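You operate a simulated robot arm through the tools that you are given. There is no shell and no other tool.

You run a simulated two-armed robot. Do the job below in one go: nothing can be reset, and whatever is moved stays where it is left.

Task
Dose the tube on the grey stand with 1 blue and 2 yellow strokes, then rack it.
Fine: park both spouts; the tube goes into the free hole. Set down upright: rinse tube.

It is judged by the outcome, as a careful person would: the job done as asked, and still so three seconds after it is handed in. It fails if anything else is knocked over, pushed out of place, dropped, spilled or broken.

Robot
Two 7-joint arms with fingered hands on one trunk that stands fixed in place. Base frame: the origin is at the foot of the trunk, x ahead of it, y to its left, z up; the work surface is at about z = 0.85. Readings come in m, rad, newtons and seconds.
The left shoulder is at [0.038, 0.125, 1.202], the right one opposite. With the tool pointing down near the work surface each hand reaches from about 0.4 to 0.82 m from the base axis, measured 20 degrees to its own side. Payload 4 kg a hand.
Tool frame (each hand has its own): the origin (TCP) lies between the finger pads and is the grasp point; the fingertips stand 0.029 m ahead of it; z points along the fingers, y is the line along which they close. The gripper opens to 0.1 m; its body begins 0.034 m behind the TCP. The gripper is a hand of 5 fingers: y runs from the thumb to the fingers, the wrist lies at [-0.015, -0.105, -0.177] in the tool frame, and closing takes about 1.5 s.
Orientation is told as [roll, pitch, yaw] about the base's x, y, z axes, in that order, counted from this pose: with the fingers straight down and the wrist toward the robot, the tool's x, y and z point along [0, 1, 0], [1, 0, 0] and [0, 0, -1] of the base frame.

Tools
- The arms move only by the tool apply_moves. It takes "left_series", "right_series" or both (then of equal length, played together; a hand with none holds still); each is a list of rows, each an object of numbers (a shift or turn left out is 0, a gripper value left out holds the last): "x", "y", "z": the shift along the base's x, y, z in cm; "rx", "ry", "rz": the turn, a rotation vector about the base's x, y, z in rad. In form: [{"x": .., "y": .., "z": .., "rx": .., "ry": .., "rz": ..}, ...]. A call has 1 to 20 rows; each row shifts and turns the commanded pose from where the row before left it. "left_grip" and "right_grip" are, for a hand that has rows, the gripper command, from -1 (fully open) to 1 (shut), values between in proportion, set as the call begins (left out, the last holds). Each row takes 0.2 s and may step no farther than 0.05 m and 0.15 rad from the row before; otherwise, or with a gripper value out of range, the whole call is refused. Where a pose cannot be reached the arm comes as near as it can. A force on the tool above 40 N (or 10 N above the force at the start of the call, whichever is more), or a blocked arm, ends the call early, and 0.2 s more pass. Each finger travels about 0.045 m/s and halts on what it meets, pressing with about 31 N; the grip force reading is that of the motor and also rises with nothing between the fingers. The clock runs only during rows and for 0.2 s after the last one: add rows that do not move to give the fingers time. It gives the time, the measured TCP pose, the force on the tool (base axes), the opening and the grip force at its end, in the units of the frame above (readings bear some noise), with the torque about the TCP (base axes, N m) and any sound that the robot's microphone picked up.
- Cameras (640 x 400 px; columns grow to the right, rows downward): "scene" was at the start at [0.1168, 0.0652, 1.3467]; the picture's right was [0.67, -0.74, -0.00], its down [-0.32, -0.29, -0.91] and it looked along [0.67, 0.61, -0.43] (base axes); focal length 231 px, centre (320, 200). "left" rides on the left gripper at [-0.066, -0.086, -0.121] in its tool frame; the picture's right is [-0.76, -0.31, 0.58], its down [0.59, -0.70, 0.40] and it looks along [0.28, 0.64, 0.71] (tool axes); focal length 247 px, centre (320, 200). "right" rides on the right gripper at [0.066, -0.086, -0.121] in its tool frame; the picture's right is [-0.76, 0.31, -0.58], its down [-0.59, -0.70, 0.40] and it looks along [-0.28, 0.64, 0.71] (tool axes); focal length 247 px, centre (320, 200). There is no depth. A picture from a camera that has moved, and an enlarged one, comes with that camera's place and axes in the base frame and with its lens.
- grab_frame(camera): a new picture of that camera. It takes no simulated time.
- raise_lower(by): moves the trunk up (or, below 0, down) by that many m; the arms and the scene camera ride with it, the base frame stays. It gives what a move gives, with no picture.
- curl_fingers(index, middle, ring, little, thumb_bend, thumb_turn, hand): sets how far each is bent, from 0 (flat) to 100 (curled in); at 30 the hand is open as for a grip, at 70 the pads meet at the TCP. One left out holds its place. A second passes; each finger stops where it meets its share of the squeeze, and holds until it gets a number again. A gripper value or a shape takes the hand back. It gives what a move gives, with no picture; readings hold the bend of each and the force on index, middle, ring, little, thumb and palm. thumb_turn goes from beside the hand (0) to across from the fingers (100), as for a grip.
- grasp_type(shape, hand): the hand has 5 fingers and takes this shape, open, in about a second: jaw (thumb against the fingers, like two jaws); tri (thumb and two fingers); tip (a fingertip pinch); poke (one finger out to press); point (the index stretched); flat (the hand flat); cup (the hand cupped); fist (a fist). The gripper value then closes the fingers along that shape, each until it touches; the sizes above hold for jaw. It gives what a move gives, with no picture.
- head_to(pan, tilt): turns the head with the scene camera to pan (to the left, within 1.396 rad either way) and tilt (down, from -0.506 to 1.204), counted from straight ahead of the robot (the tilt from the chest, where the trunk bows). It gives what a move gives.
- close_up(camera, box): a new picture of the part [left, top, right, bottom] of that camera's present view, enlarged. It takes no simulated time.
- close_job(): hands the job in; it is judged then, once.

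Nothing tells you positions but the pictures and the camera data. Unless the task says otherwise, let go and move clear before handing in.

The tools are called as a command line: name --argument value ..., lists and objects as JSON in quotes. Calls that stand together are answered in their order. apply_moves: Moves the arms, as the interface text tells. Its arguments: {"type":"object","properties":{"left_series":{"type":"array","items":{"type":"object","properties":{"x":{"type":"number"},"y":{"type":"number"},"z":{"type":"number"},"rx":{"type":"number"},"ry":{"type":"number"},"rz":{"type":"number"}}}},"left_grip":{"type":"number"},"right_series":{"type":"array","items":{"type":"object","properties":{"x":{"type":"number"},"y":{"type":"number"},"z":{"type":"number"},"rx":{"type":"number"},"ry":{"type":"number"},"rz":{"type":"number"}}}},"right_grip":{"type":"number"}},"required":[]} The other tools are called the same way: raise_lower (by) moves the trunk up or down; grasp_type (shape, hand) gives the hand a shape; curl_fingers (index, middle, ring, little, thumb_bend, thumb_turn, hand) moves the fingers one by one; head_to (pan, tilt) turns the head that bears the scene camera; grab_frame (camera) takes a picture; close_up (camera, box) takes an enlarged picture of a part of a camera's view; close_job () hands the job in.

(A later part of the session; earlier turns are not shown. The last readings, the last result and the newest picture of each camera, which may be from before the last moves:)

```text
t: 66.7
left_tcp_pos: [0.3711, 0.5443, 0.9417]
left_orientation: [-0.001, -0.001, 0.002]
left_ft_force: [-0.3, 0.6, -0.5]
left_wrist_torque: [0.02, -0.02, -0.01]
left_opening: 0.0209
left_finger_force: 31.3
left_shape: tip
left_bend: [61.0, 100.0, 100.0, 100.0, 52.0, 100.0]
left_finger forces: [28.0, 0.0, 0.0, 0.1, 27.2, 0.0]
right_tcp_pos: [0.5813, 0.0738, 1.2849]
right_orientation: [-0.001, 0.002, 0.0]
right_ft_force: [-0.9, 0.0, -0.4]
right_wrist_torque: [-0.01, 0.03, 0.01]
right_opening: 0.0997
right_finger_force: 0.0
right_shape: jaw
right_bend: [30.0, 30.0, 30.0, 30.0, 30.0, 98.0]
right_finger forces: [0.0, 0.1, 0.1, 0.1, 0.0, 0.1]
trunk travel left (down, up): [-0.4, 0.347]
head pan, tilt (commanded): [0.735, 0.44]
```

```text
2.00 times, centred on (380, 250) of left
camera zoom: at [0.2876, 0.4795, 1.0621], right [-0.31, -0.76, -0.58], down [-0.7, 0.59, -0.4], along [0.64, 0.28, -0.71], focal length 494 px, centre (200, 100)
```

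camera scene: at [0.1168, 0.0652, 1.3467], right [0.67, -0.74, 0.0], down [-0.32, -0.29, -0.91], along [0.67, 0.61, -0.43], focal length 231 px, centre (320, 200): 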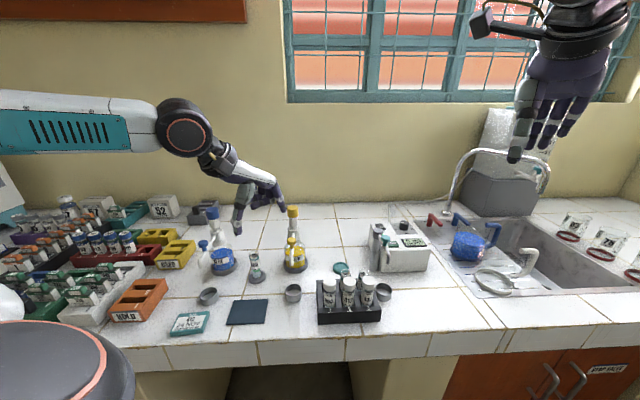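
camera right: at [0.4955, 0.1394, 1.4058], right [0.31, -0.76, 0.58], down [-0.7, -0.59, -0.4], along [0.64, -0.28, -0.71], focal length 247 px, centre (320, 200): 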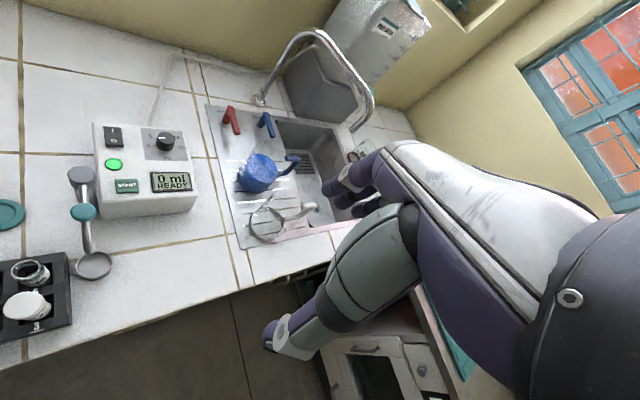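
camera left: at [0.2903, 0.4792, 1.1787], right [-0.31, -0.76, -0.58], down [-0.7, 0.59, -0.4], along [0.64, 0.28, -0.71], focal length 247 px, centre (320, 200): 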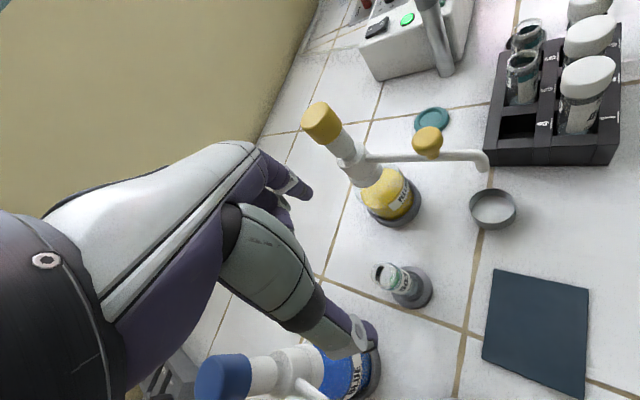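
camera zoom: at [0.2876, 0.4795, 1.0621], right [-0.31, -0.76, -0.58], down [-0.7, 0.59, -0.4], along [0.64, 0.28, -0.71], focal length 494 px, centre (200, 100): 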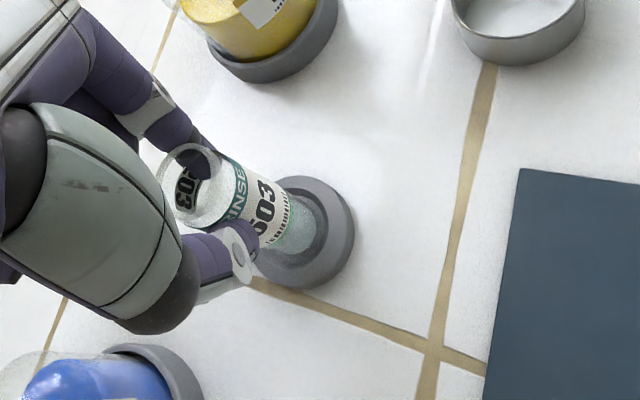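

The tube is pinched with about 28 N on each side and is still upright. I'll lift 1.5 cm slowly and check that it comes up straight while the stand stays put.

apply_moves --left_series '[{"z": 0.3}, {"z": 0.4}, {"z": 0.4}, {"z": 0.4}, {}]'

close_up --camera "scene" --box '[220, 210, 300, 290]'

close_up --camera "left" --box '[280, 150, 480, 350]'

```text
t: 67.9
left_tcp_pos: [0.3717, 0.5449, 0.9584]
left_orientation: [0.001, -0.001, 0.003]
left_ft_force: [0.5, -0.3, 0.4]
left_wrist_torque: [0.02, -0.04, 0.02]
left_opening: 0.0208
left_finger_force: 31.5
left_shape: tip
left_bend: [61.0, 100.0, 100.0, 100.0, 52.0, 100.0]
left_finger forces: [27.8, 0.0, 0.0, 0.0, 27.4, 0.0]
right_tcp_pos: [0.5805, 0.0733, 1.285]
right_orientation: [0.0, 0.002, 0.001]
right_ft_force: [-0.1, -0.5, -0.6]
right_wrist_torque: [0.05, 0.01, -0.02]
right_opening: 0.0999
right_finger_force: 0.0
right_shape: jaw
right_bend: [30.0, 30.0, 30.0, 30.0, 30.0, 98.0]
right_finger forces: [0.0, 0.0, 0.0, 0.0, 0.0, 0.0]
trunk travel left (down, up): [-0.4, 0.347]
head pan, tilt (commanded): [0.735, 0.44]
```

```text
5.00 times, centred on (260, 250) of scene
camera zoom: at [0.1168, 0.0652, 1.3467], right [0.67, -0.74, 0.0], down [-0.32, -0.29, -0.91], along [0.67, 0.61, -0.43], focal length 1153 px, centre (620, -50)
```

zoom: 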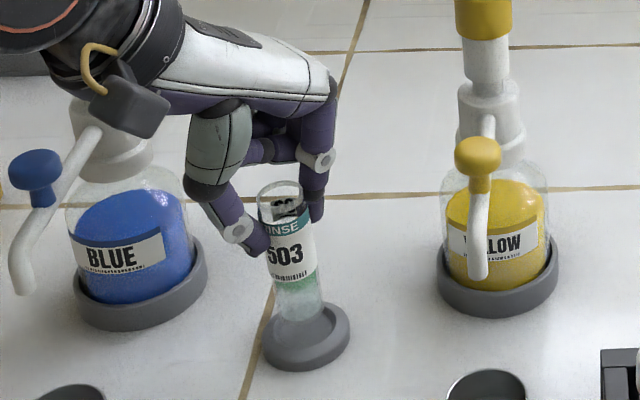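

```text
2.00 times, centred on (380, 250) of left
camera zoom: at [0.2873, 0.4793, 1.0775], right [-0.31, -0.76, -0.58], down [-0.7, 0.59, -0.4], along [0.64, 0.28, -0.71], focal length 494 px, centre (200, 100)
```

zoom: 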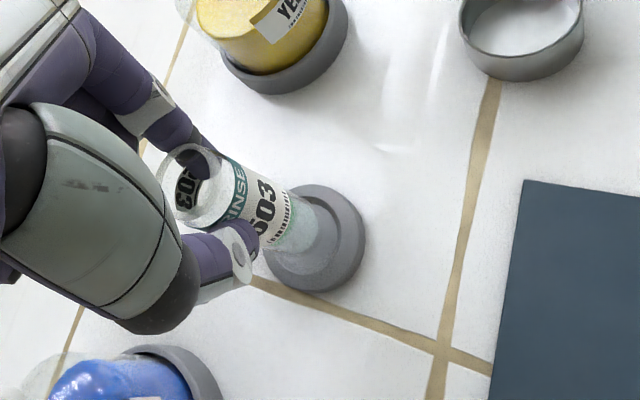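

The tube is up and hanging straight, and the stand stayed in place. I'll lift it high enough to pass over the yellow knob and carry it gently to above the rack's free hole.

apply_moves --left_series '[{"z": 1.0}, {"z": 1.8}, {"z": 2.0}, {"z": 2.0}, {"z": 2.0}, {"z": 2.0}, {"z": 2.0}, {"z": 2.0}, {"z": 2.0}, {"z": 1.5}, {"z": 0.7}, {}]'

apply_moves --left_series '[{"x": 0.3, "y": -0.8}, {"x": 0.6, "y": -1.4}, {"x": 0.75, "y": -1.8}, {"x": 0.8, "y": -1.9}, {"x": 0.8, "y": -1.9}, {"x": 0.8, "y": -1.9}, {"x": 0.8, "y": -1.9}, {"x": 0.8, "y": -1.9}, {"x": 0.8, "y": -1.9}, {"x": 0.8, "y": -1.8}, {"x": 0.6, "y": -1.4}, {"x": 0.4, "y": -0.7}, {}, {}]'

grab_frame --camera "scene"

grab_frame --camera "left"

```text
t: 70.5
left_tcp_pos: [0.3711, 0.546, 1.1476]
left_orientation: [-0.001, 0.001, 0.001]
left_ft_force: [-0.2, 0.9, -0.7]
left_wrist_torque: [0.05, 0.02, -0.01]
left_opening: 0.0206
left_finger_force: 30.9
left_shape: tip
left_bend: [61.0, 100.0, 100.0, 100.0, 52.0, 100.0]
left_finger forces: [27.8, 0.0, 0.0, 0.0, 27.4, 0.0]
right_tcp_pos: [0.5813, 0.0742, 1.2844]
right_orientation: [0.001, 0.003, 0.0]
right_ft_force: [-0.1, -0.2, 0.3]
right_wrist_torque: [-0.01, -0.02, -0.02]
right_opening: 0.0999
right_finger_force: 0.2
right_shape: jaw
right_bend: [30.0, 30.0, 30.0, 30.0, 30.0, 98.0]
right_finger forces: [0.0, 0.1, 0.1, 0.1, 0.0, 0.0]
trunk travel left (down, up): [-0.4, 0.347]
head pan, tilt (commanded): [0.735, 0.44]
```

```text
t: 73.5
left_tcp_pos: [0.4534, 0.3511, 1.1474]
left_orientation: [0.0, 0.0, 0.004]
left_ft_force: [-0.8, 0.1, -0.4]
left_wrist_torque: [-0.01, -0.03, -0.03]
left_opening: 0.0208
left_finger_force: 30.8
left_shape: tip
left_bend: [61.0, 100.0, 100.0, 100.0, 52.0, 100.0]
left_finger forces: [27.6, 0.0, 0.1, 0.0, 27.3, 0.1]
right_tcp_pos: [0.5816, 0.0731, 1.2847]
right_orientation: [-0.001, 0.001, 0.0]
right_ft_force: [0.9, -0.7, -0.4]
right_wrist_torque: [0.01, -0.04, -0.01]
right_opening: 0.1
right_finger_force: 0.1
right_shape: jaw
right_bend: [30.0, 30.0, 30.0, 30.0, 30.0, 98.0]
right_finger forces: [0.0, 0.0, 0.0, 0.0, 0.0, 0.0]
trunk travel left (down, up): [-0.4, 0.347]
head pan, tilt (commanded): [0.735, 0.44]
```

```text
taken
camera scene: at [0.1171, 0.0652, 1.3466], right [0.67, -0.74, 0.0], down [-0.32, -0.29, -0.91], along [0.67, 0.61, -0.43], focal length 231 px, centre (320, 200)
```

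scene: 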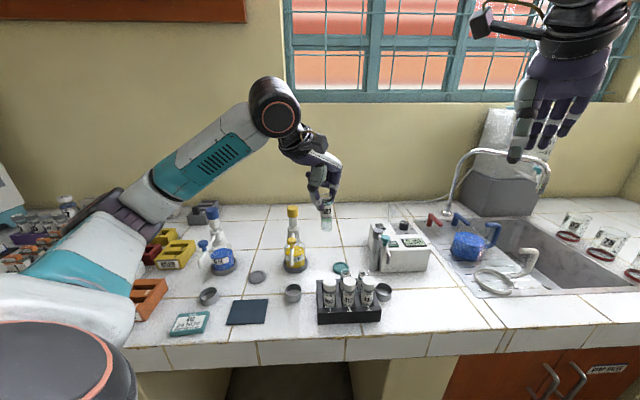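

```text
taken
camera left: at [0.3701, 0.2865, 1.2672], right [-0.31, -0.76, -0.58], down [-0.7, 0.59, -0.4], along [0.64, 0.28, -0.71], focal length 247 px, centre (320, 200)
```

left: 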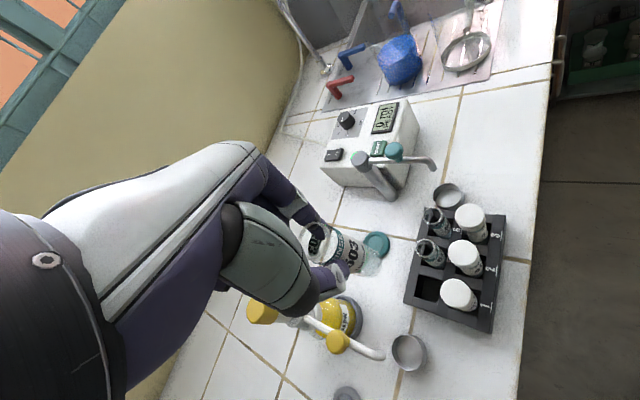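

close_up --camera "scene" --box '[290, 150, 400, 330]'

close_up --camera "left" --box '[380, 180, 520, 340]'

close_up --camera "scene" --box '[310, 260, 390, 330]'

```text
2.22 times, centred on (345, 240) of scene
camera zoom: at [0.1171, 0.0652, 1.3466], right [0.67, -0.74, 0.0], down [-0.32, -0.29, -0.91], along [0.67, 0.61, -0.43], focal length 512 px, centre (264, 111)
```

zoom: 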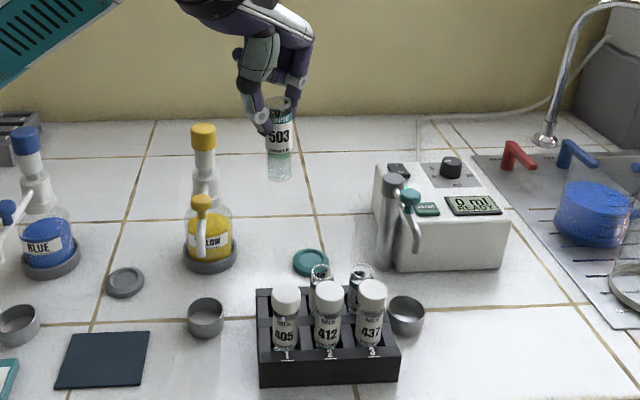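

```text
2.50 times, centred on (450, 260) of left
camera zoom: at [0.3701, 0.2865, 1.2672], right [-0.31, -0.76, -0.58], down [-0.7, 0.59, -0.4], along [0.64, 0.28, -0.71], focal length 617 px, centre (-5, 50)
```

zoom: 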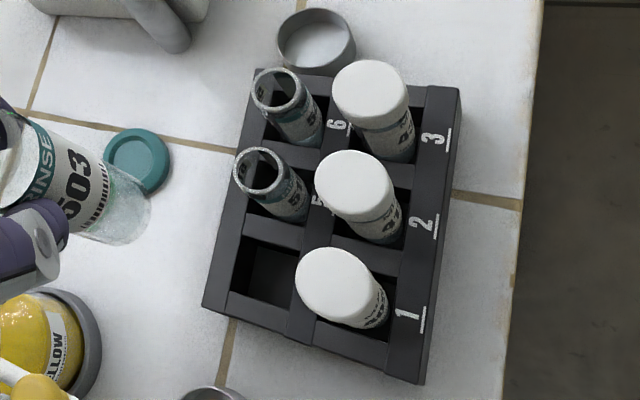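

```text
5.71 times, centred on (350, 295) of scene
camera zoom: at [0.1171, 0.0652, 1.3466], right [0.67, -0.74, 0.0], down [-0.32, -0.29, -0.91], along [0.67, 0.61, -0.43], focal length 1318 px, centre (149, -343)
```

zoom: 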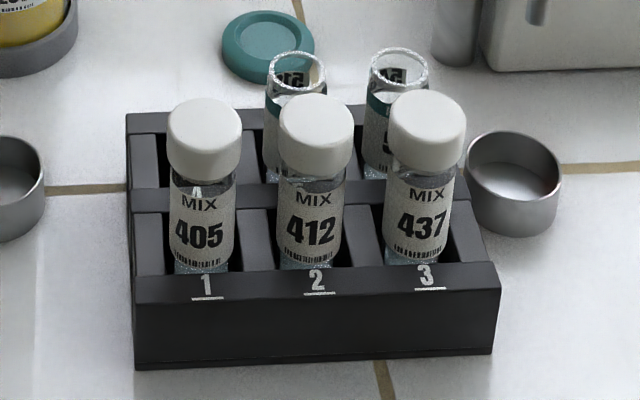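

The tube hangs straight and all else is in place. From the hand camera, the free hole 4 is centred near (0.453, 0.339), so I'll correct by about 8 mm and come down to just above the neighbouring caps to check.

apply_moves --left_series '[{"x": 0.05, "y": -0.4, "z": -1.0}, {"x": 0.1, "y": -0.45, "z": -2.0}, {"z": -2.0}, {"z": -2.0}, {"z": -1.8}, {"z": -1.0}, {}]'

close_up --camera "scene" --box '[300, 200, 400, 330]'

close_up --camera "left" --box '[300, 150, 500, 310]'

```text
t: 75.1
left_tcp_pos: [0.4556, 0.3442, 1.0482]
left_orientation: [-0.001, -0.001, 0.003]
left_ft_force: [-0.4, -0.2, -0.3]
left_wrist_torque: [0.01, 0.01, 0.0]
left_opening: 0.0204
left_finger_force: 31.0
left_shape: tip
left_bend: [61.0, 100.0, 100.0, 100.0, 52.0, 100.0]
left_finger forces: [27.6, 0.0, 0.0, 0.0, 27.3, 0.1]
right_tcp_pos: [0.5813, 0.0729, 1.2852]
right_orientation: [0.001, 0.003, -0.001]
right_ft_force: [-0.6, 0.2, -0.4]
right_wrist_torque: [0.01, -0.03, -0.03]
right_opening: 0.0997
right_finger_force: 0.1
right_shape: jaw
right_bend: [30.0, 30.0, 30.0, 30.0, 30.0, 98.0]
right_finger forces: [0.0, 0.0, 0.0, 0.1, 0.0, 0.0]
trunk travel left (down, up): [-0.4, 0.347]
head pan, tilt (commanded): [0.735, 0.44]
```

```text
3.08 times, centred on (350, 265) of scene
camera zoom: at [0.1169, 0.0652, 1.3467], right [0.67, -0.74, 0.0], down [-0.32, -0.29, -0.91], along [0.67, 0.61, -0.43], focal length 710 px, centre (228, 0)
```

zoom: 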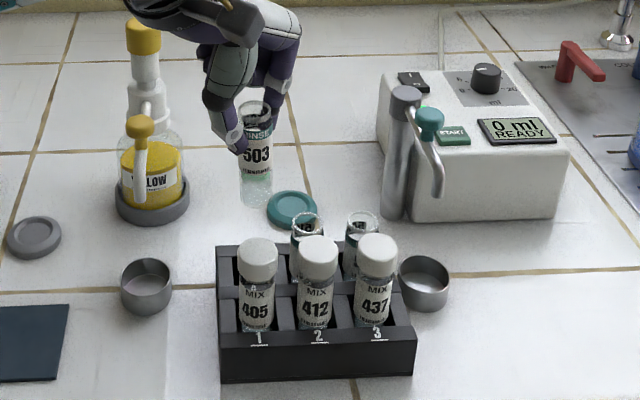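

```text
2.50 times, centred on (400, 230) of left
camera zoom: at [0.3717, 0.2785, 1.1689], right [-0.31, -0.76, -0.58], down [-0.7, 0.59, -0.4], along [0.64, 0.28, -0.71], focal length 617 px, centre (120, 125)
```

zoom: 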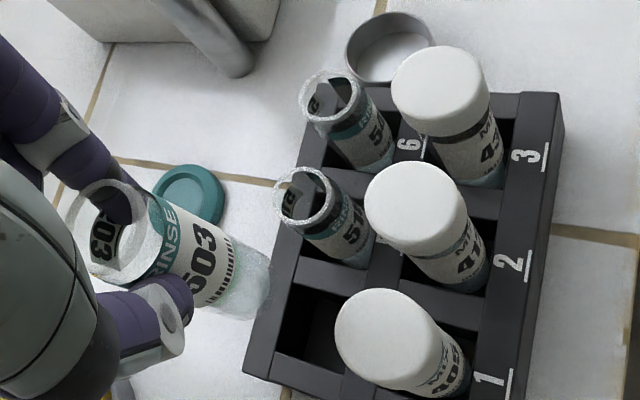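

apply_moves --left_series '[{"x": -0.2, "y": -0.3}, {"z": -1.2}, {"z": -1.2}, {"z": -1.2}, {"z": -1.0}, {}]'

close_up --camera "scene" --box '[310, 220, 390, 320]'

close_up --camera "left" --box '[300, 150, 460, 310]'

```text
t: 76.5
left_tcp_pos: [0.4544, 0.3404, 1.0031]
left_orientation: [0.001, 0.0, 0.001]
left_ft_force: [-0.1, -0.9, 0.2]
left_wrist_torque: [-0.02, 0.01, 0.01]
left_opening: 0.0205
left_finger_force: 31.0
left_shape: tip
left_bend: [61.0, 100.0, 100.0, 100.0, 52.0, 100.0]
left_finger forces: [27.6, 0.0, 0.1, 0.0, 27.3, 0.0]
right_tcp_pos: [0.5819, 0.0733, 1.2852]
right_orientation: [0.0, 0.002, 0.001]
right_ft_force: [0.2, -0.4, 0.8]
right_wrist_torque: [0.02, 0.03, 0.01]
right_opening: 0.0997
right_finger_force: 0.1
right_shape: jaw
right_bend: [30.0, 30.0, 30.0, 30.0, 30.0, 98.0]
right_finger forces: [0.1, 0.1, 0.1, 0.0, 0.1, 0.0]
trunk travel left (down, up): [-0.4, 0.347]
head pan, tilt (commanded): [0.735, 0.44]
```

```text
4.00 times, centred on (350, 270) of scene
camera zoom: at [0.1169, 0.0652, 1.3467], right [0.67, -0.74, 0.0], down [-0.32, -0.29, -0.91], along [0.67, 0.61, -0.43], focal length 922 px, centre (200, -80)
```

zoom: 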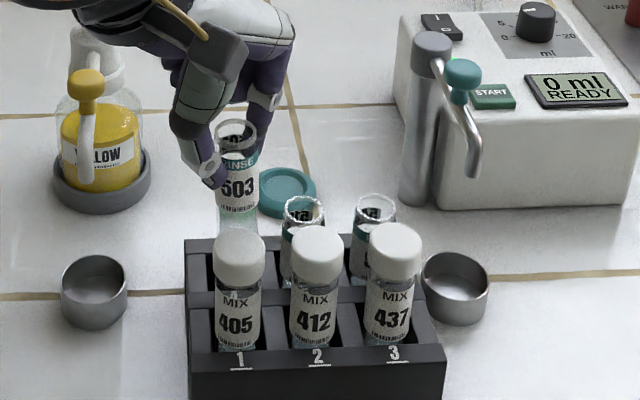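

```text
2.50 times, centred on (380, 230) of left
camera zoom: at [0.3695, 0.2755, 1.1232], right [-0.31, -0.76, -0.58], down [-0.7, 0.59, -0.4], along [0.64, 0.28, -0.71], focal length 617 px, centre (170, 125)
```

zoom: 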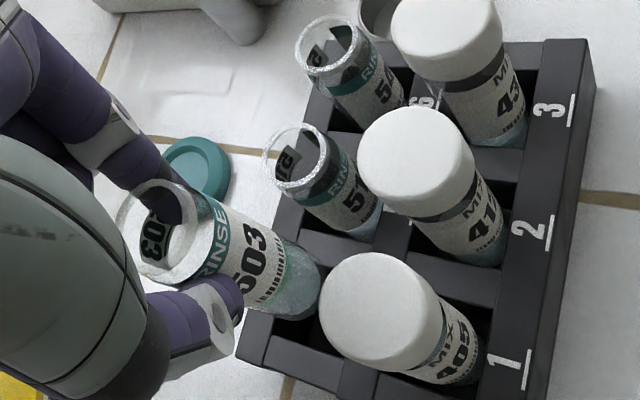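

The alignment is within 2–3 mm, but the tube leans about 2.5° with its top toward the robot. I'll straighten it with a tiny hand tilt, compensate the shift, and check again.

apply_moves --left_series '[{"x": 0.14, "y": 0.05, "ry": 0.02}, {"x": 0.14, "y": 0.05, "ry": 0.02}, {}]'

close_up --camera "scene" --box '[320, 225, 380, 285]'

close_up --camera "left" --box '[300, 150, 460, 310]'

```text
t: 77.3
left_tcp_pos: [0.4554, 0.3421, 1.0031]
left_orientation: [-0.001, 0.041, 0.003]
left_ft_force: [0.2, -0.4, -0.6]
left_wrist_torque: [0.03, 0.02, -0.01]
left_opening: 0.0208
left_finger_force: 31.0
left_shape: tip
left_bend: [61.0, 100.0, 100.0, 100.0, 52.0, 100.0]
left_finger forces: [27.6, 0.0, 0.1, 0.1, 27.3, 0.0]
right_tcp_pos: [0.581, 0.074, 1.2856]
right_orientation: [0.001, 0.002, 0.001]
right_ft_force: [0.0, 0.2, -0.4]
right_wrist_torque: [0.01, -0.02, -0.01]
right_opening: 0.0997
right_finger_force: 0.0
right_shape: jaw
right_bend: [30.0, 30.0, 30.0, 30.0, 30.0, 98.0]
right_finger forces: [0.0, 0.1, 0.0, 0.0, 0.0, 0.1]
trunk travel left (down, up): [-0.4, 0.347]
head pan, tilt (commanded): [0.735, 0.44]
```

```text
6.67 times, centred on (350, 255) of scene
camera zoom: at [0.1169, 0.0652, 1.3467], right [0.67, -0.74, 0.0], down [-0.32, -0.29, -0.91], along [0.67, 0.61, -0.43], focal length 1537 px, centre (120, -167)
```

zoom: 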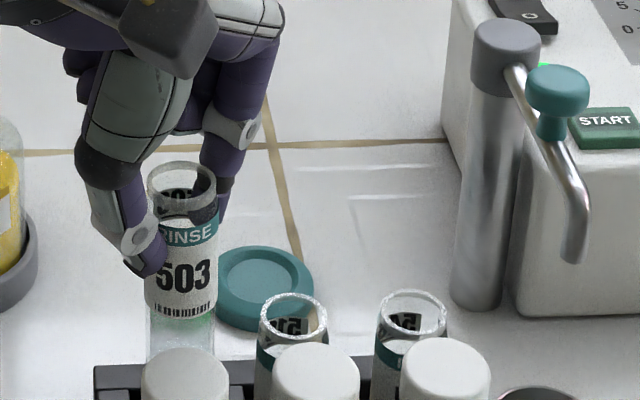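

```text
2.50 times, centred on (380, 230) of left
camera zoom: at [0.377, 0.2764, 1.1266], right [-0.33, -0.76, -0.56], down [-0.72, 0.59, -0.37], along [0.61, 0.28, -0.74], focal length 617 px, centre (170, 125)
```

zoom: 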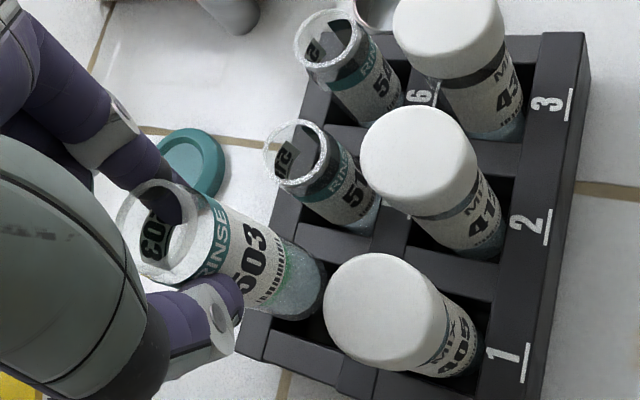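

The tube now reads vertical at about (0.452, 0.338), within a millimetre or so of the hole centre. I'll lower it slowly into the hole and watch the force.

apply_moves --left_series '[{"z": -0.5}, {"z": -0.5}, {"z": -0.5}, {"z": -0.5}, {"z": -0.4}, {"z": -0.4}, {}]'

close_up --camera "scene" --box '[320, 225, 380, 315]'

close_up --camera "left" --box '[300, 150, 460, 310]'

```text
t: 78.9
left_tcp_pos: [0.4562, 0.3413, 0.976]
left_orientation: [0.001, 0.041, 0.003]
left_ft_force: [-1.0, 0.4, -0.3]
left_wrist_torque: [0.0, 0.0, 0.03]
left_opening: 0.0206
left_finger_force: 31.1
left_shape: tip
left_bend: [61.0, 100.0, 100.0, 100.0, 52.0, 100.0]
left_finger forces: [27.7, 0.0, 0.0, 0.0, 27.3, 0.1]
right_tcp_pos: [0.582, 0.073, 1.2844]
right_orientation: [0.001, 0.002, -0.001]
right_ft_force: [-0.5, -0.5, -0.4]
right_wrist_torque: [0.0, 0.01, 0.0]
right_opening: 0.1
right_finger_force: 0.0
right_shape: jaw
right_bend: [30.0, 30.0, 30.0, 30.0, 30.0, 98.0]
right_finger forces: [0.1, 0.0, 0.0, 0.0, 0.0, 0.0]
trunk travel left (down, up): [-0.4, 0.347]
head pan, tilt (commanded): [0.735, 0.44]
```

```text
4.44 times, centred on (350, 270) of scene
camera zoom: at [0.1169, 0.0652, 1.3467], right [0.67, -0.74, 0.0], down [-0.32, -0.29, -0.91], along [0.67, 0.61, -0.43], focal length 1025 px, centre (187, -111)
```

zoom: 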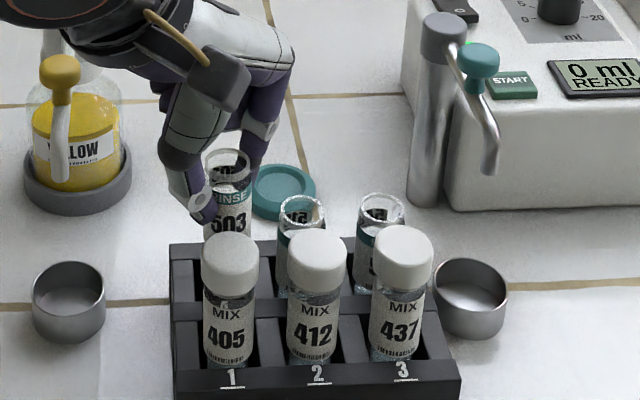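

```text
2.50 times, centred on (380, 230) of left
camera zoom: at [0.3774, 0.2763, 1.0988], right [-0.33, -0.76, -0.56], down [-0.72, 0.59, -0.37], along [0.61, 0.28, -0.74], focal length 617 px, centre (170, 125)
```

zoom: 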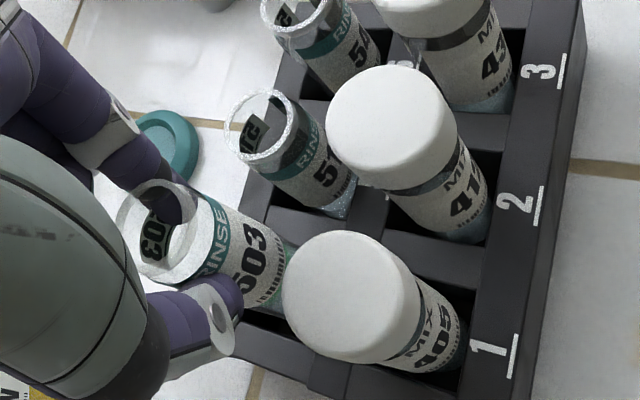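

apply_moves --left_series '[{"z": -0.4}, {"z": -0.4}, {"z": -0.4}, {"z": -0.4}, {}]'

close_up --camera "scene" --box '[320, 225, 380, 315]'

close_up --camera "left" --box '[300, 150, 460, 310]'

```text
t: 79.8
left_tcp_pos: [0.46, 0.3439, 0.9713]
left_orientation: [0.005, 0.02, 0.005]
left_ft_force: [-5.7, 2.8, 21.2]
left_wrist_torque: [-0.01, 0.27, -0.03]
left_opening: 0.0228
left_finger_force: 31.0
left_shape: tip
left_bend: [61.0, 100.0, 100.0, 100.0, 73.0, 100.0]
left_finger forces: [29.6, 0.0, 0.1, 0.1, 35.5, 0.0]
right_tcp_pos: [0.581, 0.0726, 1.285]
right_orientation: [0.0, -0.001, 0.0]
right_ft_force: [0.5, -0.5, -0.5]
right_wrist_torque: [0.0, 0.06, 0.03]
right_opening: 0.0997
right_finger_force: 0.0
right_shape: jaw
right_bend: [30.0, 30.0, 30.0, 30.0, 30.0, 98.0]
right_finger forces: [0.0, 0.0, 0.0, 0.1, 0.1, 0.0]
trunk travel left (down, up): [-0.4, 0.347]
head pan, tilt (commanded): [0.735, 0.44]
stopped in row 4 (left hand): the force on the tool passed its limit at 44 N (the readings are from after the stop); the commanded pose is now the measured one
```

```text
4.44 times, centred on (350, 270) of scene
camera zoom: at [0.1159, 0.065, 1.3467], right [0.67, -0.74, 0.0], down [-0.32, -0.28, -0.91], along [0.67, 0.61, -0.42], focal length 1025 px, centre (187, -111)
```

zoom: 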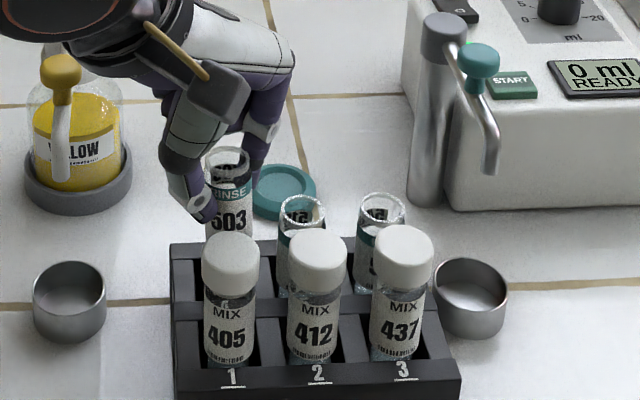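

```text
2.50 times, centred on (380, 230) of left
camera zoom: at [0.378, 0.2772, 1.0919], right [-0.31, -0.76, -0.58], down [-0.71, 0.59, -0.38], along [0.63, 0.29, -0.72], focal length 617 px, centre (170, 125)
```

zoom: 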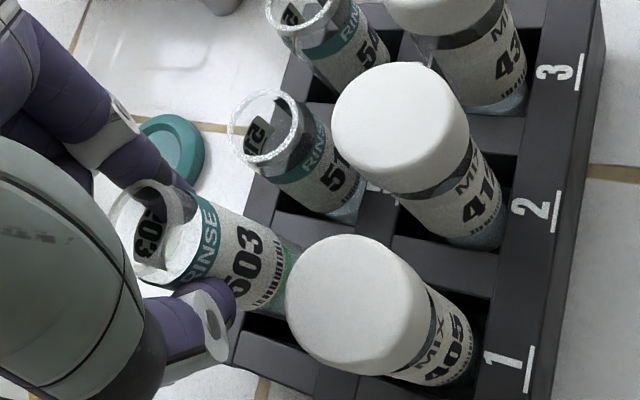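

The tube bottom met something at about 8 mm into the rack and the force stopped the move. I'll lift a little to relieve it and look again.

apply_moves --left_series '[{"z": 0.3}, {"z": 0.4}, {"z": 0.5}, {"z": 0.8}, {}]'

close_up --camera "scene" --box '[320, 225, 380, 315]'

close_up --camera "left" --box '[300, 150, 460, 310]'

```text
t: 81.0
left_tcp_pos: [0.4588, 0.3428, 0.988]
left_orientation: [0.002, 0.028, 0.001]
left_ft_force: [0.1, -0.2, 0.0]
left_wrist_torque: [-0.03, 0.02, -0.01]
left_opening: 0.0221
left_finger_force: 31.1
left_shape: tip
left_bend: [61.0, 100.0, 100.0, 100.0, 73.0, 100.0]
left_finger forces: [29.8, 0.0, 0.0, 0.1, 29.1, 0.0]
right_tcp_pos: [0.5811, 0.0727, 1.285]
right_orientation: [0.001, -0.001, -0.001]
right_ft_force: [0.3, -0.3, -0.1]
right_wrist_torque: [-0.01, -0.03, -0.01]
right_opening: 0.0999
right_finger_force: 0.0
right_shape: jaw
right_bend: [30.0, 30.0, 30.0, 30.0, 30.0, 98.0]
right_finger forces: [0.0, 0.0, 0.0, 0.0, 0.0, 0.0]
trunk travel left (down, up): [-0.4, 0.347]
head pan, tilt (commanded): [0.735, 0.44]
```

```text
4.44 times, centred on (350, 270) of scene
camera zoom: at [0.1169, 0.0653, 1.3466], right [0.67, -0.74, 0.0], down [-0.32, -0.29, -0.91], along [0.67, 0.61, -0.43], focal length 1025 px, centre (187, -111)
```

zoom: 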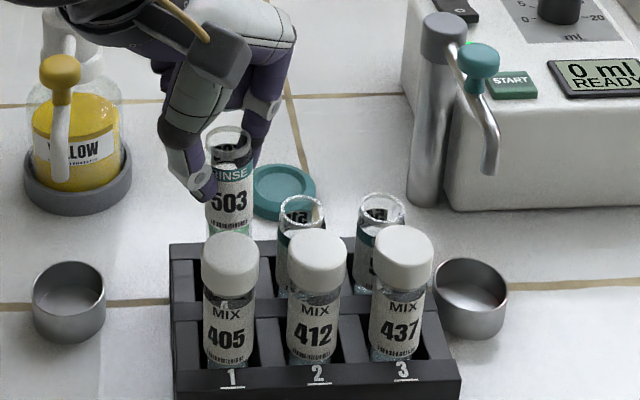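

```text
2.50 times, centred on (380, 230) of left
camera zoom: at [0.3781, 0.2768, 1.1093], right [-0.32, -0.76, -0.57], down [-0.71, 0.59, -0.38], along [0.62, 0.29, -0.73], focal length 617 px, centre (170, 125)
```

zoom: 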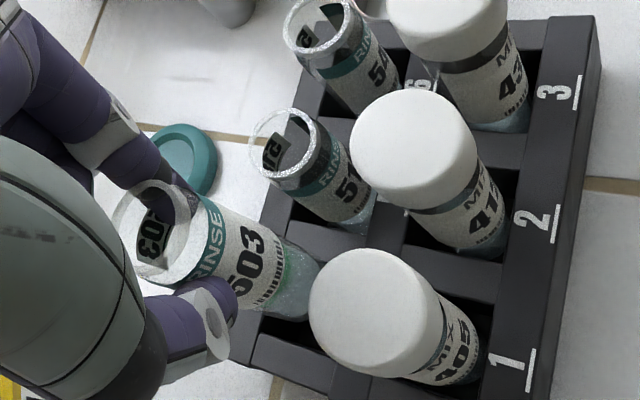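

close_up --camera "left" --box '[340, 190, 420, 270]'

close_up --camera "scene" --box '[335, 245, 365, 285]'

```text
5.00 times, centred on (380, 230) of left
camera zoom: at [0.3781, 0.2768, 1.1093], right [-0.32, -0.76, -0.57], down [-0.71, 0.59, -0.38], along [0.62, 0.29, -0.73], focal length 1235 px, centre (20, 50)
```

zoom: 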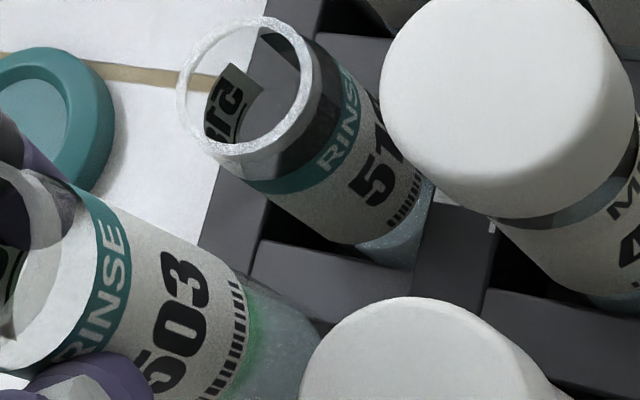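

```text
10.00 times, centred on (350, 265) of scene
camera zoom: at [0.1169, 0.0653, 1.3466], right [0.67, -0.74, 0.0], down [-0.32, -0.29, -0.91], along [0.67, 0.61, -0.43], focal length 2306 px, centre (20, -450)
```

zoom: 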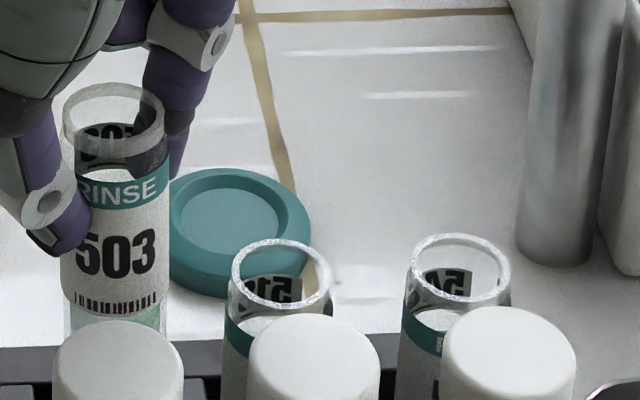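

close_up --camera "left" --box '[325, 200, 425, 300]'

grab_frame --camera "left"

```text
4.00 times, centred on (375, 250) of left
camera zoom: at [0.3781, 0.2768, 1.1093], right [-0.32, -0.76, -0.57], down [-0.71, 0.59, -0.38], along [0.62, 0.29, -0.73], focal length 988 px, centre (100, 0)
```

zoom: 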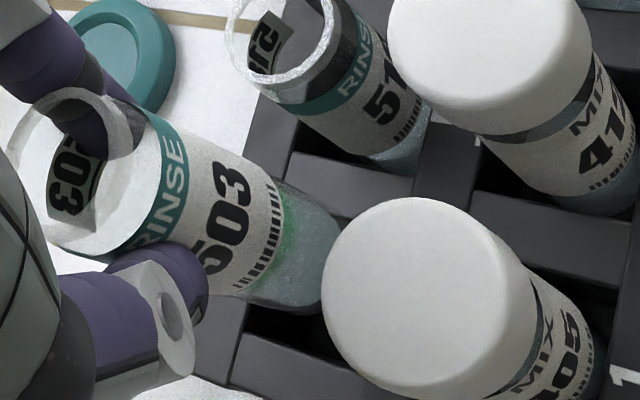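

```text
taken
camera left: at [0.3781, 0.2768, 1.1093], right [-0.32, -0.76, -0.57], down [-0.71, 0.59, -0.38], along [0.62, 0.29, -0.73], focal length 247 px, centre (320, 200)
```

left: 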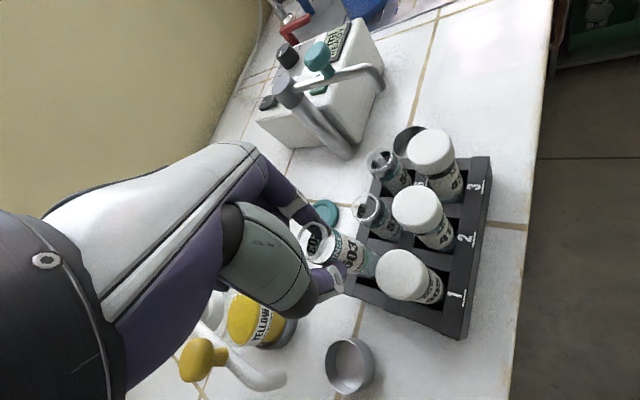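

From the force and torque, the tube's right-hand bottom edge caught the divider between holes 4 and 5, so it needs to go about 4 mm to the left. I'll shift it, restore the upright tilt, and look again.

apply_moves --left_series '[{"z": 0.4}, {"x": -0.13, "y": 0.1, "ry": 0.008}, {"x": -0.14, "y": 0.09, "ry": 0.007}, {}]'

close_up --camera "left" --box '[325, 200, 425, 300]'

close_up --camera "scene" --box '[330, 235, 390, 295]'

```text
t: 82.0
left_tcp_pos: [0.4566, 0.3441, 0.9919]
left_orientation: [0.003, 0.038, 0.002]
left_ft_force: [0.1, -0.3, 0.0]
left_wrist_torque: [0.01, 0.0, 0.01]
left_opening: 0.022
left_finger_force: 30.8
left_shape: tip
left_bend: [61.0, 100.0, 100.0, 100.0, 73.0, 100.0]
left_finger forces: [29.8, 0.0, 0.0, 0.0, 29.1, 0.0]
right_tcp_pos: [0.5813, 0.0733, 1.2847]
right_orientation: [0.0, 0.001, 0.001]
right_ft_force: [-0.4, 0.5, 0.9]
right_wrist_torque: [0.0, -0.02, 0.02]
right_opening: 0.0998
right_finger_force: 0.1
right_shape: jaw
right_bend: [30.0, 30.0, 30.0, 30.0, 30.0, 98.0]
right_finger forces: [0.0, 0.0, 0.1, 0.0, 0.0, 0.1]
trunk travel left (down, up): [-0.4, 0.347]
head pan, tilt (commanded): [0.735, 0.44]
```

```text
4.00 times, centred on (375, 250) of left
camera zoom: at [0.3777, 0.2787, 1.1143], right [-0.33, -0.76, -0.57], down [-0.72, 0.59, -0.37], along [0.61, 0.29, -0.74], focal length 988 px, centre (100, 0)
```

zoom: 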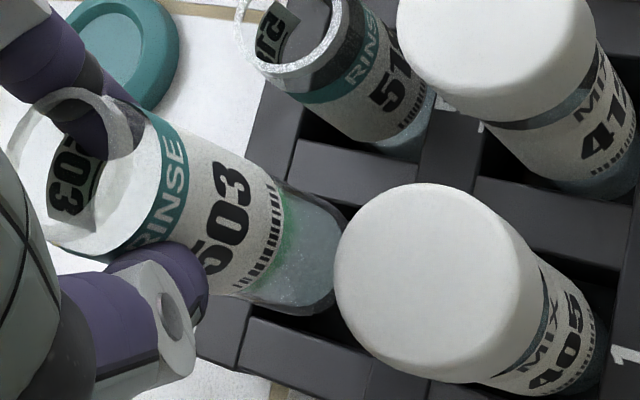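

```text
6.67 times, centred on (360, 265) of scene
camera zoom: at [0.1169, 0.0653, 1.3467], right [0.67, -0.74, 0.0], down [-0.32, -0.29, -0.91], along [0.67, 0.61, -0.43], focal length 1537 px, centre (53, -233)
```

zoom: 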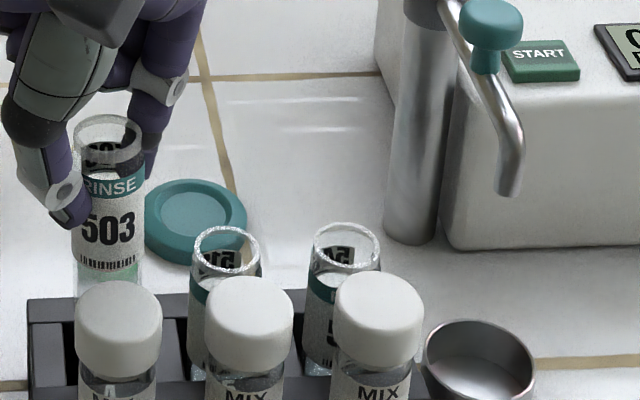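

apply_moves --left_series '[{"x": -0.07, "y": 0.07, "z": -0.4}, {"z": -0.5}, {"z": -0.5}, {"z": -0.4}, {"z": -0.2}, {}]'

apply_moves --left_series '[{"z": -0.2}, {"z": -0.2}, {}]'

```text
t: 83.4
left_tcp_pos: [0.4553, 0.345, 0.9717]
left_orientation: [0.004, 0.037, 0.003]
left_ft_force: [-0.3, 0.2, 3.1]
left_wrist_torque: [0.01, 0.0, -0.01]
left_opening: 0.0224
left_finger_force: 31.1
left_shape: tip
left_bend: [61.0, 100.0, 100.0, 100.0, 73.0, 100.0]
left_finger forces: [30.3, 0.0, 0.0, 0.0, 29.3, 0.0]
right_tcp_pos: [0.5808, 0.0734, 1.2852]
right_orientation: [0.0, 0.001, 0.001]
right_ft_force: [0.0, -0.4, -1.3]
right_wrist_torque: [0.03, -0.02, 0.0]
right_opening: 0.0995
right_finger_force: 0.0
right_shape: jaw
right_bend: [30.0, 30.0, 30.0, 30.0, 30.0, 98.0]
right_finger forces: [0.0, 0.0, 0.0, 0.0, 0.1, 0.0]
trunk travel left (down, up): [-0.4, 0.347]
head pan, tilt (commanded): [0.735, 0.44]
```

```text
t: 84.2
left_tcp_pos: [0.4547, 0.346, 0.9696]
left_orientation: [0.003, 0.035, 0.002]
left_ft_force: [3.0, 3.6, 18.7]
left_wrist_torque: [0.06, 0.01, 0.04]
left_opening: 0.0238
left_finger_force: 31.0
left_shape: tip
left_bend: [60.0, 100.0, 100.0, 100.0, 75.0, 100.0]
left_finger forces: [32.1, 0.0, 0.1, 0.0, 29.1, 0.0]
right_tcp_pos: [0.5807, 0.0716, 1.2857]
right_orientation: [0.001, -0.001, -0.001]
right_ft_force: [0.5, -0.6, -0.1]
right_wrist_torque: [-0.01, -0.01, 0.02]
right_opening: 0.0999
right_finger_force: 0.1
right_shape: jaw
right_bend: [30.0, 30.0, 30.0, 30.0, 30.0, 98.0]
right_finger forces: [0.0, 0.0, 0.1, 0.1, 0.0, 0.0]
trunk travel left (down, up): [-0.4, 0.347]
head pan, tilt (commanded): [0.735, 0.44]
```

This time the contact is on the front bar side, by the force direction, so the tube needs 2–3 mm more toward the back. I'll lift slightly, shift and try again.

apply_moves --left_series '[{"z": 0.5}, {"z": 0.4}, {"x": 0.2, "y": 0.2}, {}]'

close_up --camera "left" --box '[325, 200, 425, 300]'

close_up --camera "scene" --box '[330, 235, 390, 295]'

```text
t: 85.2
left_tcp_pos: [0.4568, 0.3472, 0.9756]
left_orientation: [0.004, 0.042, 0.001]
left_ft_force: [0.2, -0.9, -0.9]
left_wrist_torque: [-0.02, 0.03, 0.0]
left_opening: 0.0227
left_finger_force: 30.4
left_shape: tip
left_bend: [60.0, 100.0, 100.0, 100.0, 74.0, 100.0]
left_finger forces: [28.4, 0.0, 0.1, 0.0, 27.8, 0.0]
right_tcp_pos: [0.5813, 0.073, 1.2852]
right_orientation: [0.001, 0.002, -0.001]
right_ft_force: [0.4, 0.2, -0.5]
right_wrist_torque: [0.02, 0.02, -0.02]
right_opening: 0.0997
right_finger_force: 0.0
right_shape: jaw
right_bend: [30.0, 30.0, 30.0, 30.0, 30.0, 98.0]
right_finger forces: [0.0, 0.0, 0.0, 0.1, 0.0, 0.0]
trunk travel left (down, up): [-0.4, 0.347]
head pan, tilt (commanded): [0.735, 0.44]
```

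```text
4.00 times, centred on (375, 250) of left
camera zoom: at [0.3787, 0.2812, 1.0993], right [-0.33, -0.76, -0.57], down [-0.72, 0.59, -0.37], along [0.61, 0.29, -0.74], focal length 988 px, centre (100, 0)
```

zoom: 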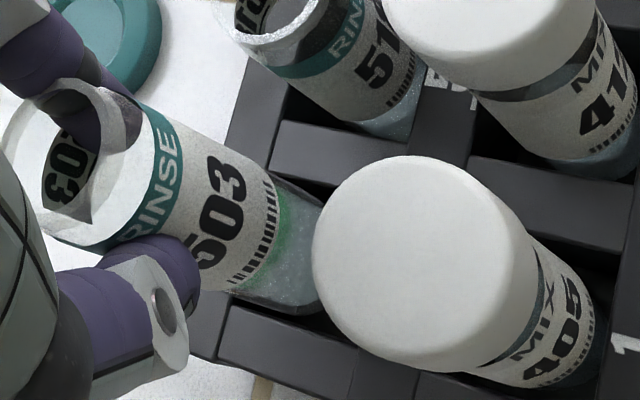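

```text
6.67 times, centred on (360, 265) of scene
camera zoom: at [0.1168, 0.0652, 1.3467], right [0.67, -0.74, 0.0], down [-0.32, -0.28, -0.91], along [0.67, 0.61, -0.43], focal length 1537 px, centre (53, -233)
```

zoom: 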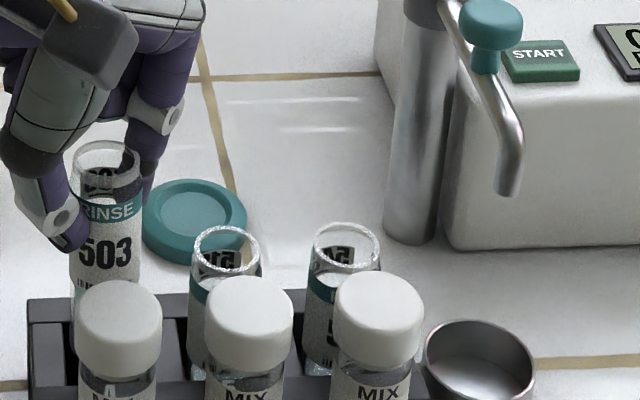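

apply_moves --left_series '[{"z": -0.3}, {"z": -0.2}, {}]'

apply_moves --left_series '[{"z": -0.2}, {"z": -0.2}, {}]'

```text
t: 86.0
left_tcp_pos: [0.4583, 0.3472, 0.9718]
left_orientation: [0.002, 0.041, 0.001]
left_ft_force: [0.4, 0.2, -0.4]
left_wrist_torque: [-0.03, -0.02, -0.03]
left_opening: 0.0227
left_finger_force: 31.1
left_shape: tip
left_bend: [60.0, 100.0, 100.0, 100.0, 74.0, 100.0]
left_finger forces: [28.4, 0.0, 0.0, 0.0, 27.8, 0.2]
right_tcp_pos: [0.5803, 0.0731, 1.2847]
right_orientation: [0.001, 0.002, 0.001]
right_ft_force: [0.6, -0.7, -0.9]
right_wrist_torque: [0.01, 0.02, 0.01]
right_opening: 0.0998
right_finger_force: 0.1
right_shape: jaw
right_bend: [30.0, 30.0, 30.0, 30.0, 30.0, 98.0]
right_finger forces: [0.1, 0.0, 0.0, 0.0, 0.0, 0.0]
trunk travel left (down, up): [-0.4, 0.347]
head pan, tilt (commanded): [0.735, 0.44]
```

```text
t: 86.8
left_tcp_pos: [0.4586, 0.3482, 0.9655]
left_orientation: [0.003, 0.04, 0.002]
left_ft_force: [-0.3, -0.8, -0.5]
left_wrist_torque: [0.0, 0.02, 0.01]
left_opening: 0.0232
left_finger_force: 30.8
left_shape: tip
left_bend: [60.0, 100.0, 100.0, 100.0, 74.0, 100.0]
left_finger forces: [28.5, 0.0, 0.0, 0.0, 27.8, 0.0]
right_tcp_pos: [0.5816, 0.0735, 1.2853]
right_orientation: [0.0, 0.002, 0.002]
right_ft_force: [0.6, 0.0, 0.0]
right_wrist_torque: [0.0, 0.01, -0.01]
right_opening: 0.0998
right_finger_force: 0.1
right_shape: jaw
right_bend: [30.0, 30.0, 30.0, 30.0, 30.0, 98.0]
right_finger forces: [0.1, 0.0, 0.1, 0.1, 0.0, 0.0]
trunk travel left (down, up): [-0.4, 0.347]
head pan, tilt (commanded): [0.735, 0.44]
```

No force now, below where it caught before: the tube is going into the hole. I'll keep lowering in small steps.

apply_moves --left_series '[{"z": -0.2}, {"z": -0.2}, {"z": -0.2}, {}]'

close_up --camera "left" --box '[305, 180, 425, 300]'

close_up --camera "scene" --box '[330, 235, 390, 295]'

```text
t: 87.8
left_tcp_pos: [0.4579, 0.3473, 0.9607]
left_orientation: [0.002, 0.041, 0.004]
left_ft_force: [-0.1, -0.7, 0.3]
left_wrist_torque: [0.03, -0.06, 0.01]
left_opening: 0.023
left_finger_force: 30.6
left_shape: tip
left_bend: [60.0, 100.0, 100.0, 100.0, 74.0, 100.0]
left_finger forces: [28.3, 0.0, 0.0, 0.0, 27.7, 0.0]
right_tcp_pos: [0.5799, 0.0731, 1.2856]
right_orientation: [0.0, 0.001, -0.001]
right_ft_force: [0.3, -0.1, 0.3]
right_wrist_torque: [-0.01, -0.01, 0.01]
right_opening: 0.0997
right_finger_force: 0.0
right_shape: jaw
right_bend: [30.0, 30.0, 30.0, 30.0, 30.0, 98.0]
right_finger forces: [0.0, 0.0, 0.0, 0.0, 0.0, 0.0]
trunk travel left (down, up): [-0.4, 0.347]
head pan, tilt (commanded): [0.735, 0.44]
```

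```text
3.33 times, centred on (365, 240) of left
camera zoom: at [0.379, 0.2815, 1.084], right [-0.33, -0.76, -0.57], down [-0.72, 0.59, -0.37], along [0.61, 0.29, -0.74], focal length 823 px, centre (170, 67)
```

zoom: 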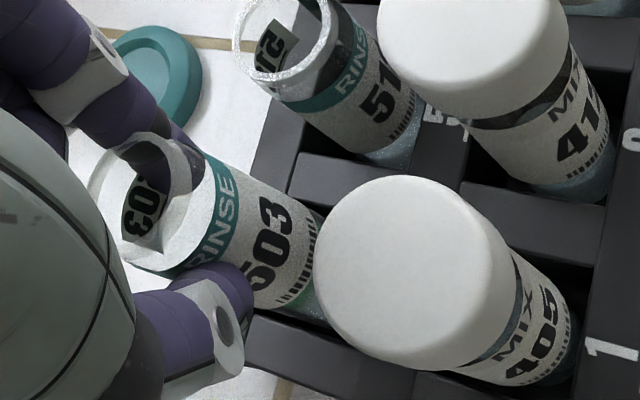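

```text
6.67 times, centred on (360, 265) of scene
camera zoom: at [0.1169, 0.0652, 1.3467], right [0.67, -0.74, 0.0], down [-0.32, -0.29, -0.91], along [0.67, 0.61, -0.43], focal length 1537 px, centre (53, -233)
```

zoom: 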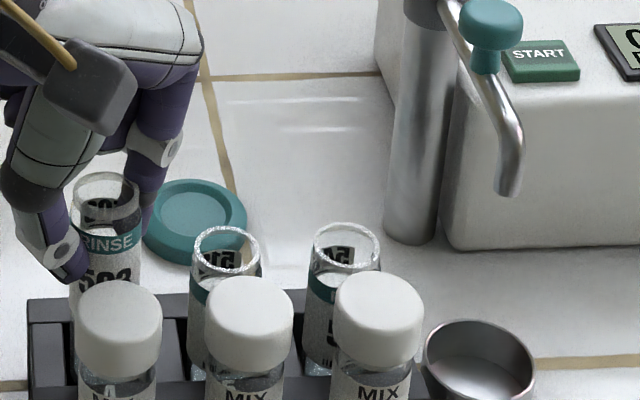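

apply_moves --left_series '[{"z": -0.2}, {"z": -0.2}, {"z": -0.2}, {"z": -0.2}, {}]'

close_up --camera "left" --box '[305, 180, 425, 300]'

close_up --camera "scene" --box '[330, 235, 390, 295]'

```text
t: 89.0
left_tcp_pos: [0.4577, 0.3474, 0.9534]
left_orientation: [0.002, 0.04, 0.002]
left_ft_force: [0.5, 0.3, 0.2]
left_wrist_torque: [0.0, 0.03, 0.0]
left_opening: 0.0229
left_finger_force: 31.1
left_shape: tip
left_bend: [60.0, 100.0, 100.0, 100.0, 74.0, 100.0]
left_finger forces: [28.3, 0.1, 0.0, 0.0, 27.7, 0.1]
right_tcp_pos: [0.5817, 0.0733, 1.285]
right_orientation: [0.0, 0.003, 0.0]
right_ft_force: [0.5, 0.7, -0.3]
right_wrist_torque: [0.02, 0.03, 0.0]
right_opening: 0.0998
right_finger_force: 0.0
right_shape: jaw
right_bend: [30.0, 30.0, 30.0, 30.0, 30.0, 98.0]
right_finger forces: [0.0, 0.0, 0.0, 0.0, 0.0, 0.0]
trunk travel left (down, up): [-0.4, 0.347]
head pan, tilt (commanded): [0.735, 0.44]
```

```text
3.33 times, centred on (365, 240) of left
camera zoom: at [0.3789, 0.2816, 1.0763], right [-0.33, -0.76, -0.57], down [-0.72, 0.59, -0.37], along [0.61, 0.29, -0.74], focal length 823 px, centre (170, 67)
```

zoom: 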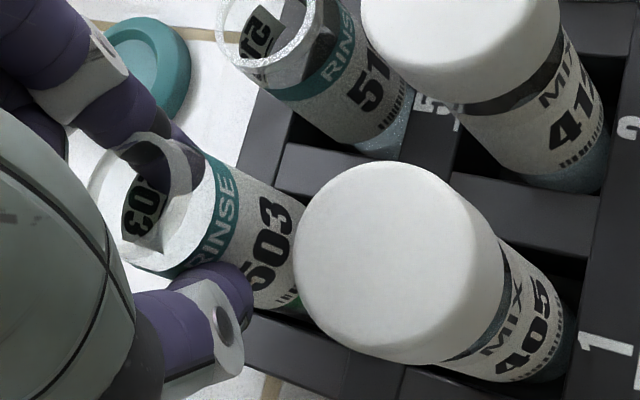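

```text
6.67 times, centred on (360, 265) of scene
camera zoom: at [0.1169, 0.0652, 1.3467], right [0.67, -0.74, 0.0], down [-0.32, -0.29, -0.91], along [0.67, 0.61, -0.43], focal length 1537 px, centre (53, -233)
```

zoom: 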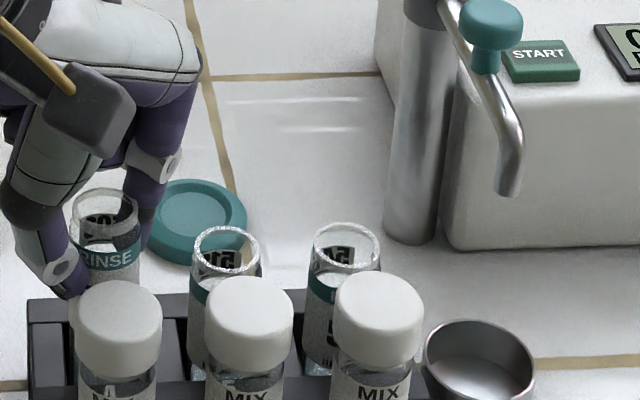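

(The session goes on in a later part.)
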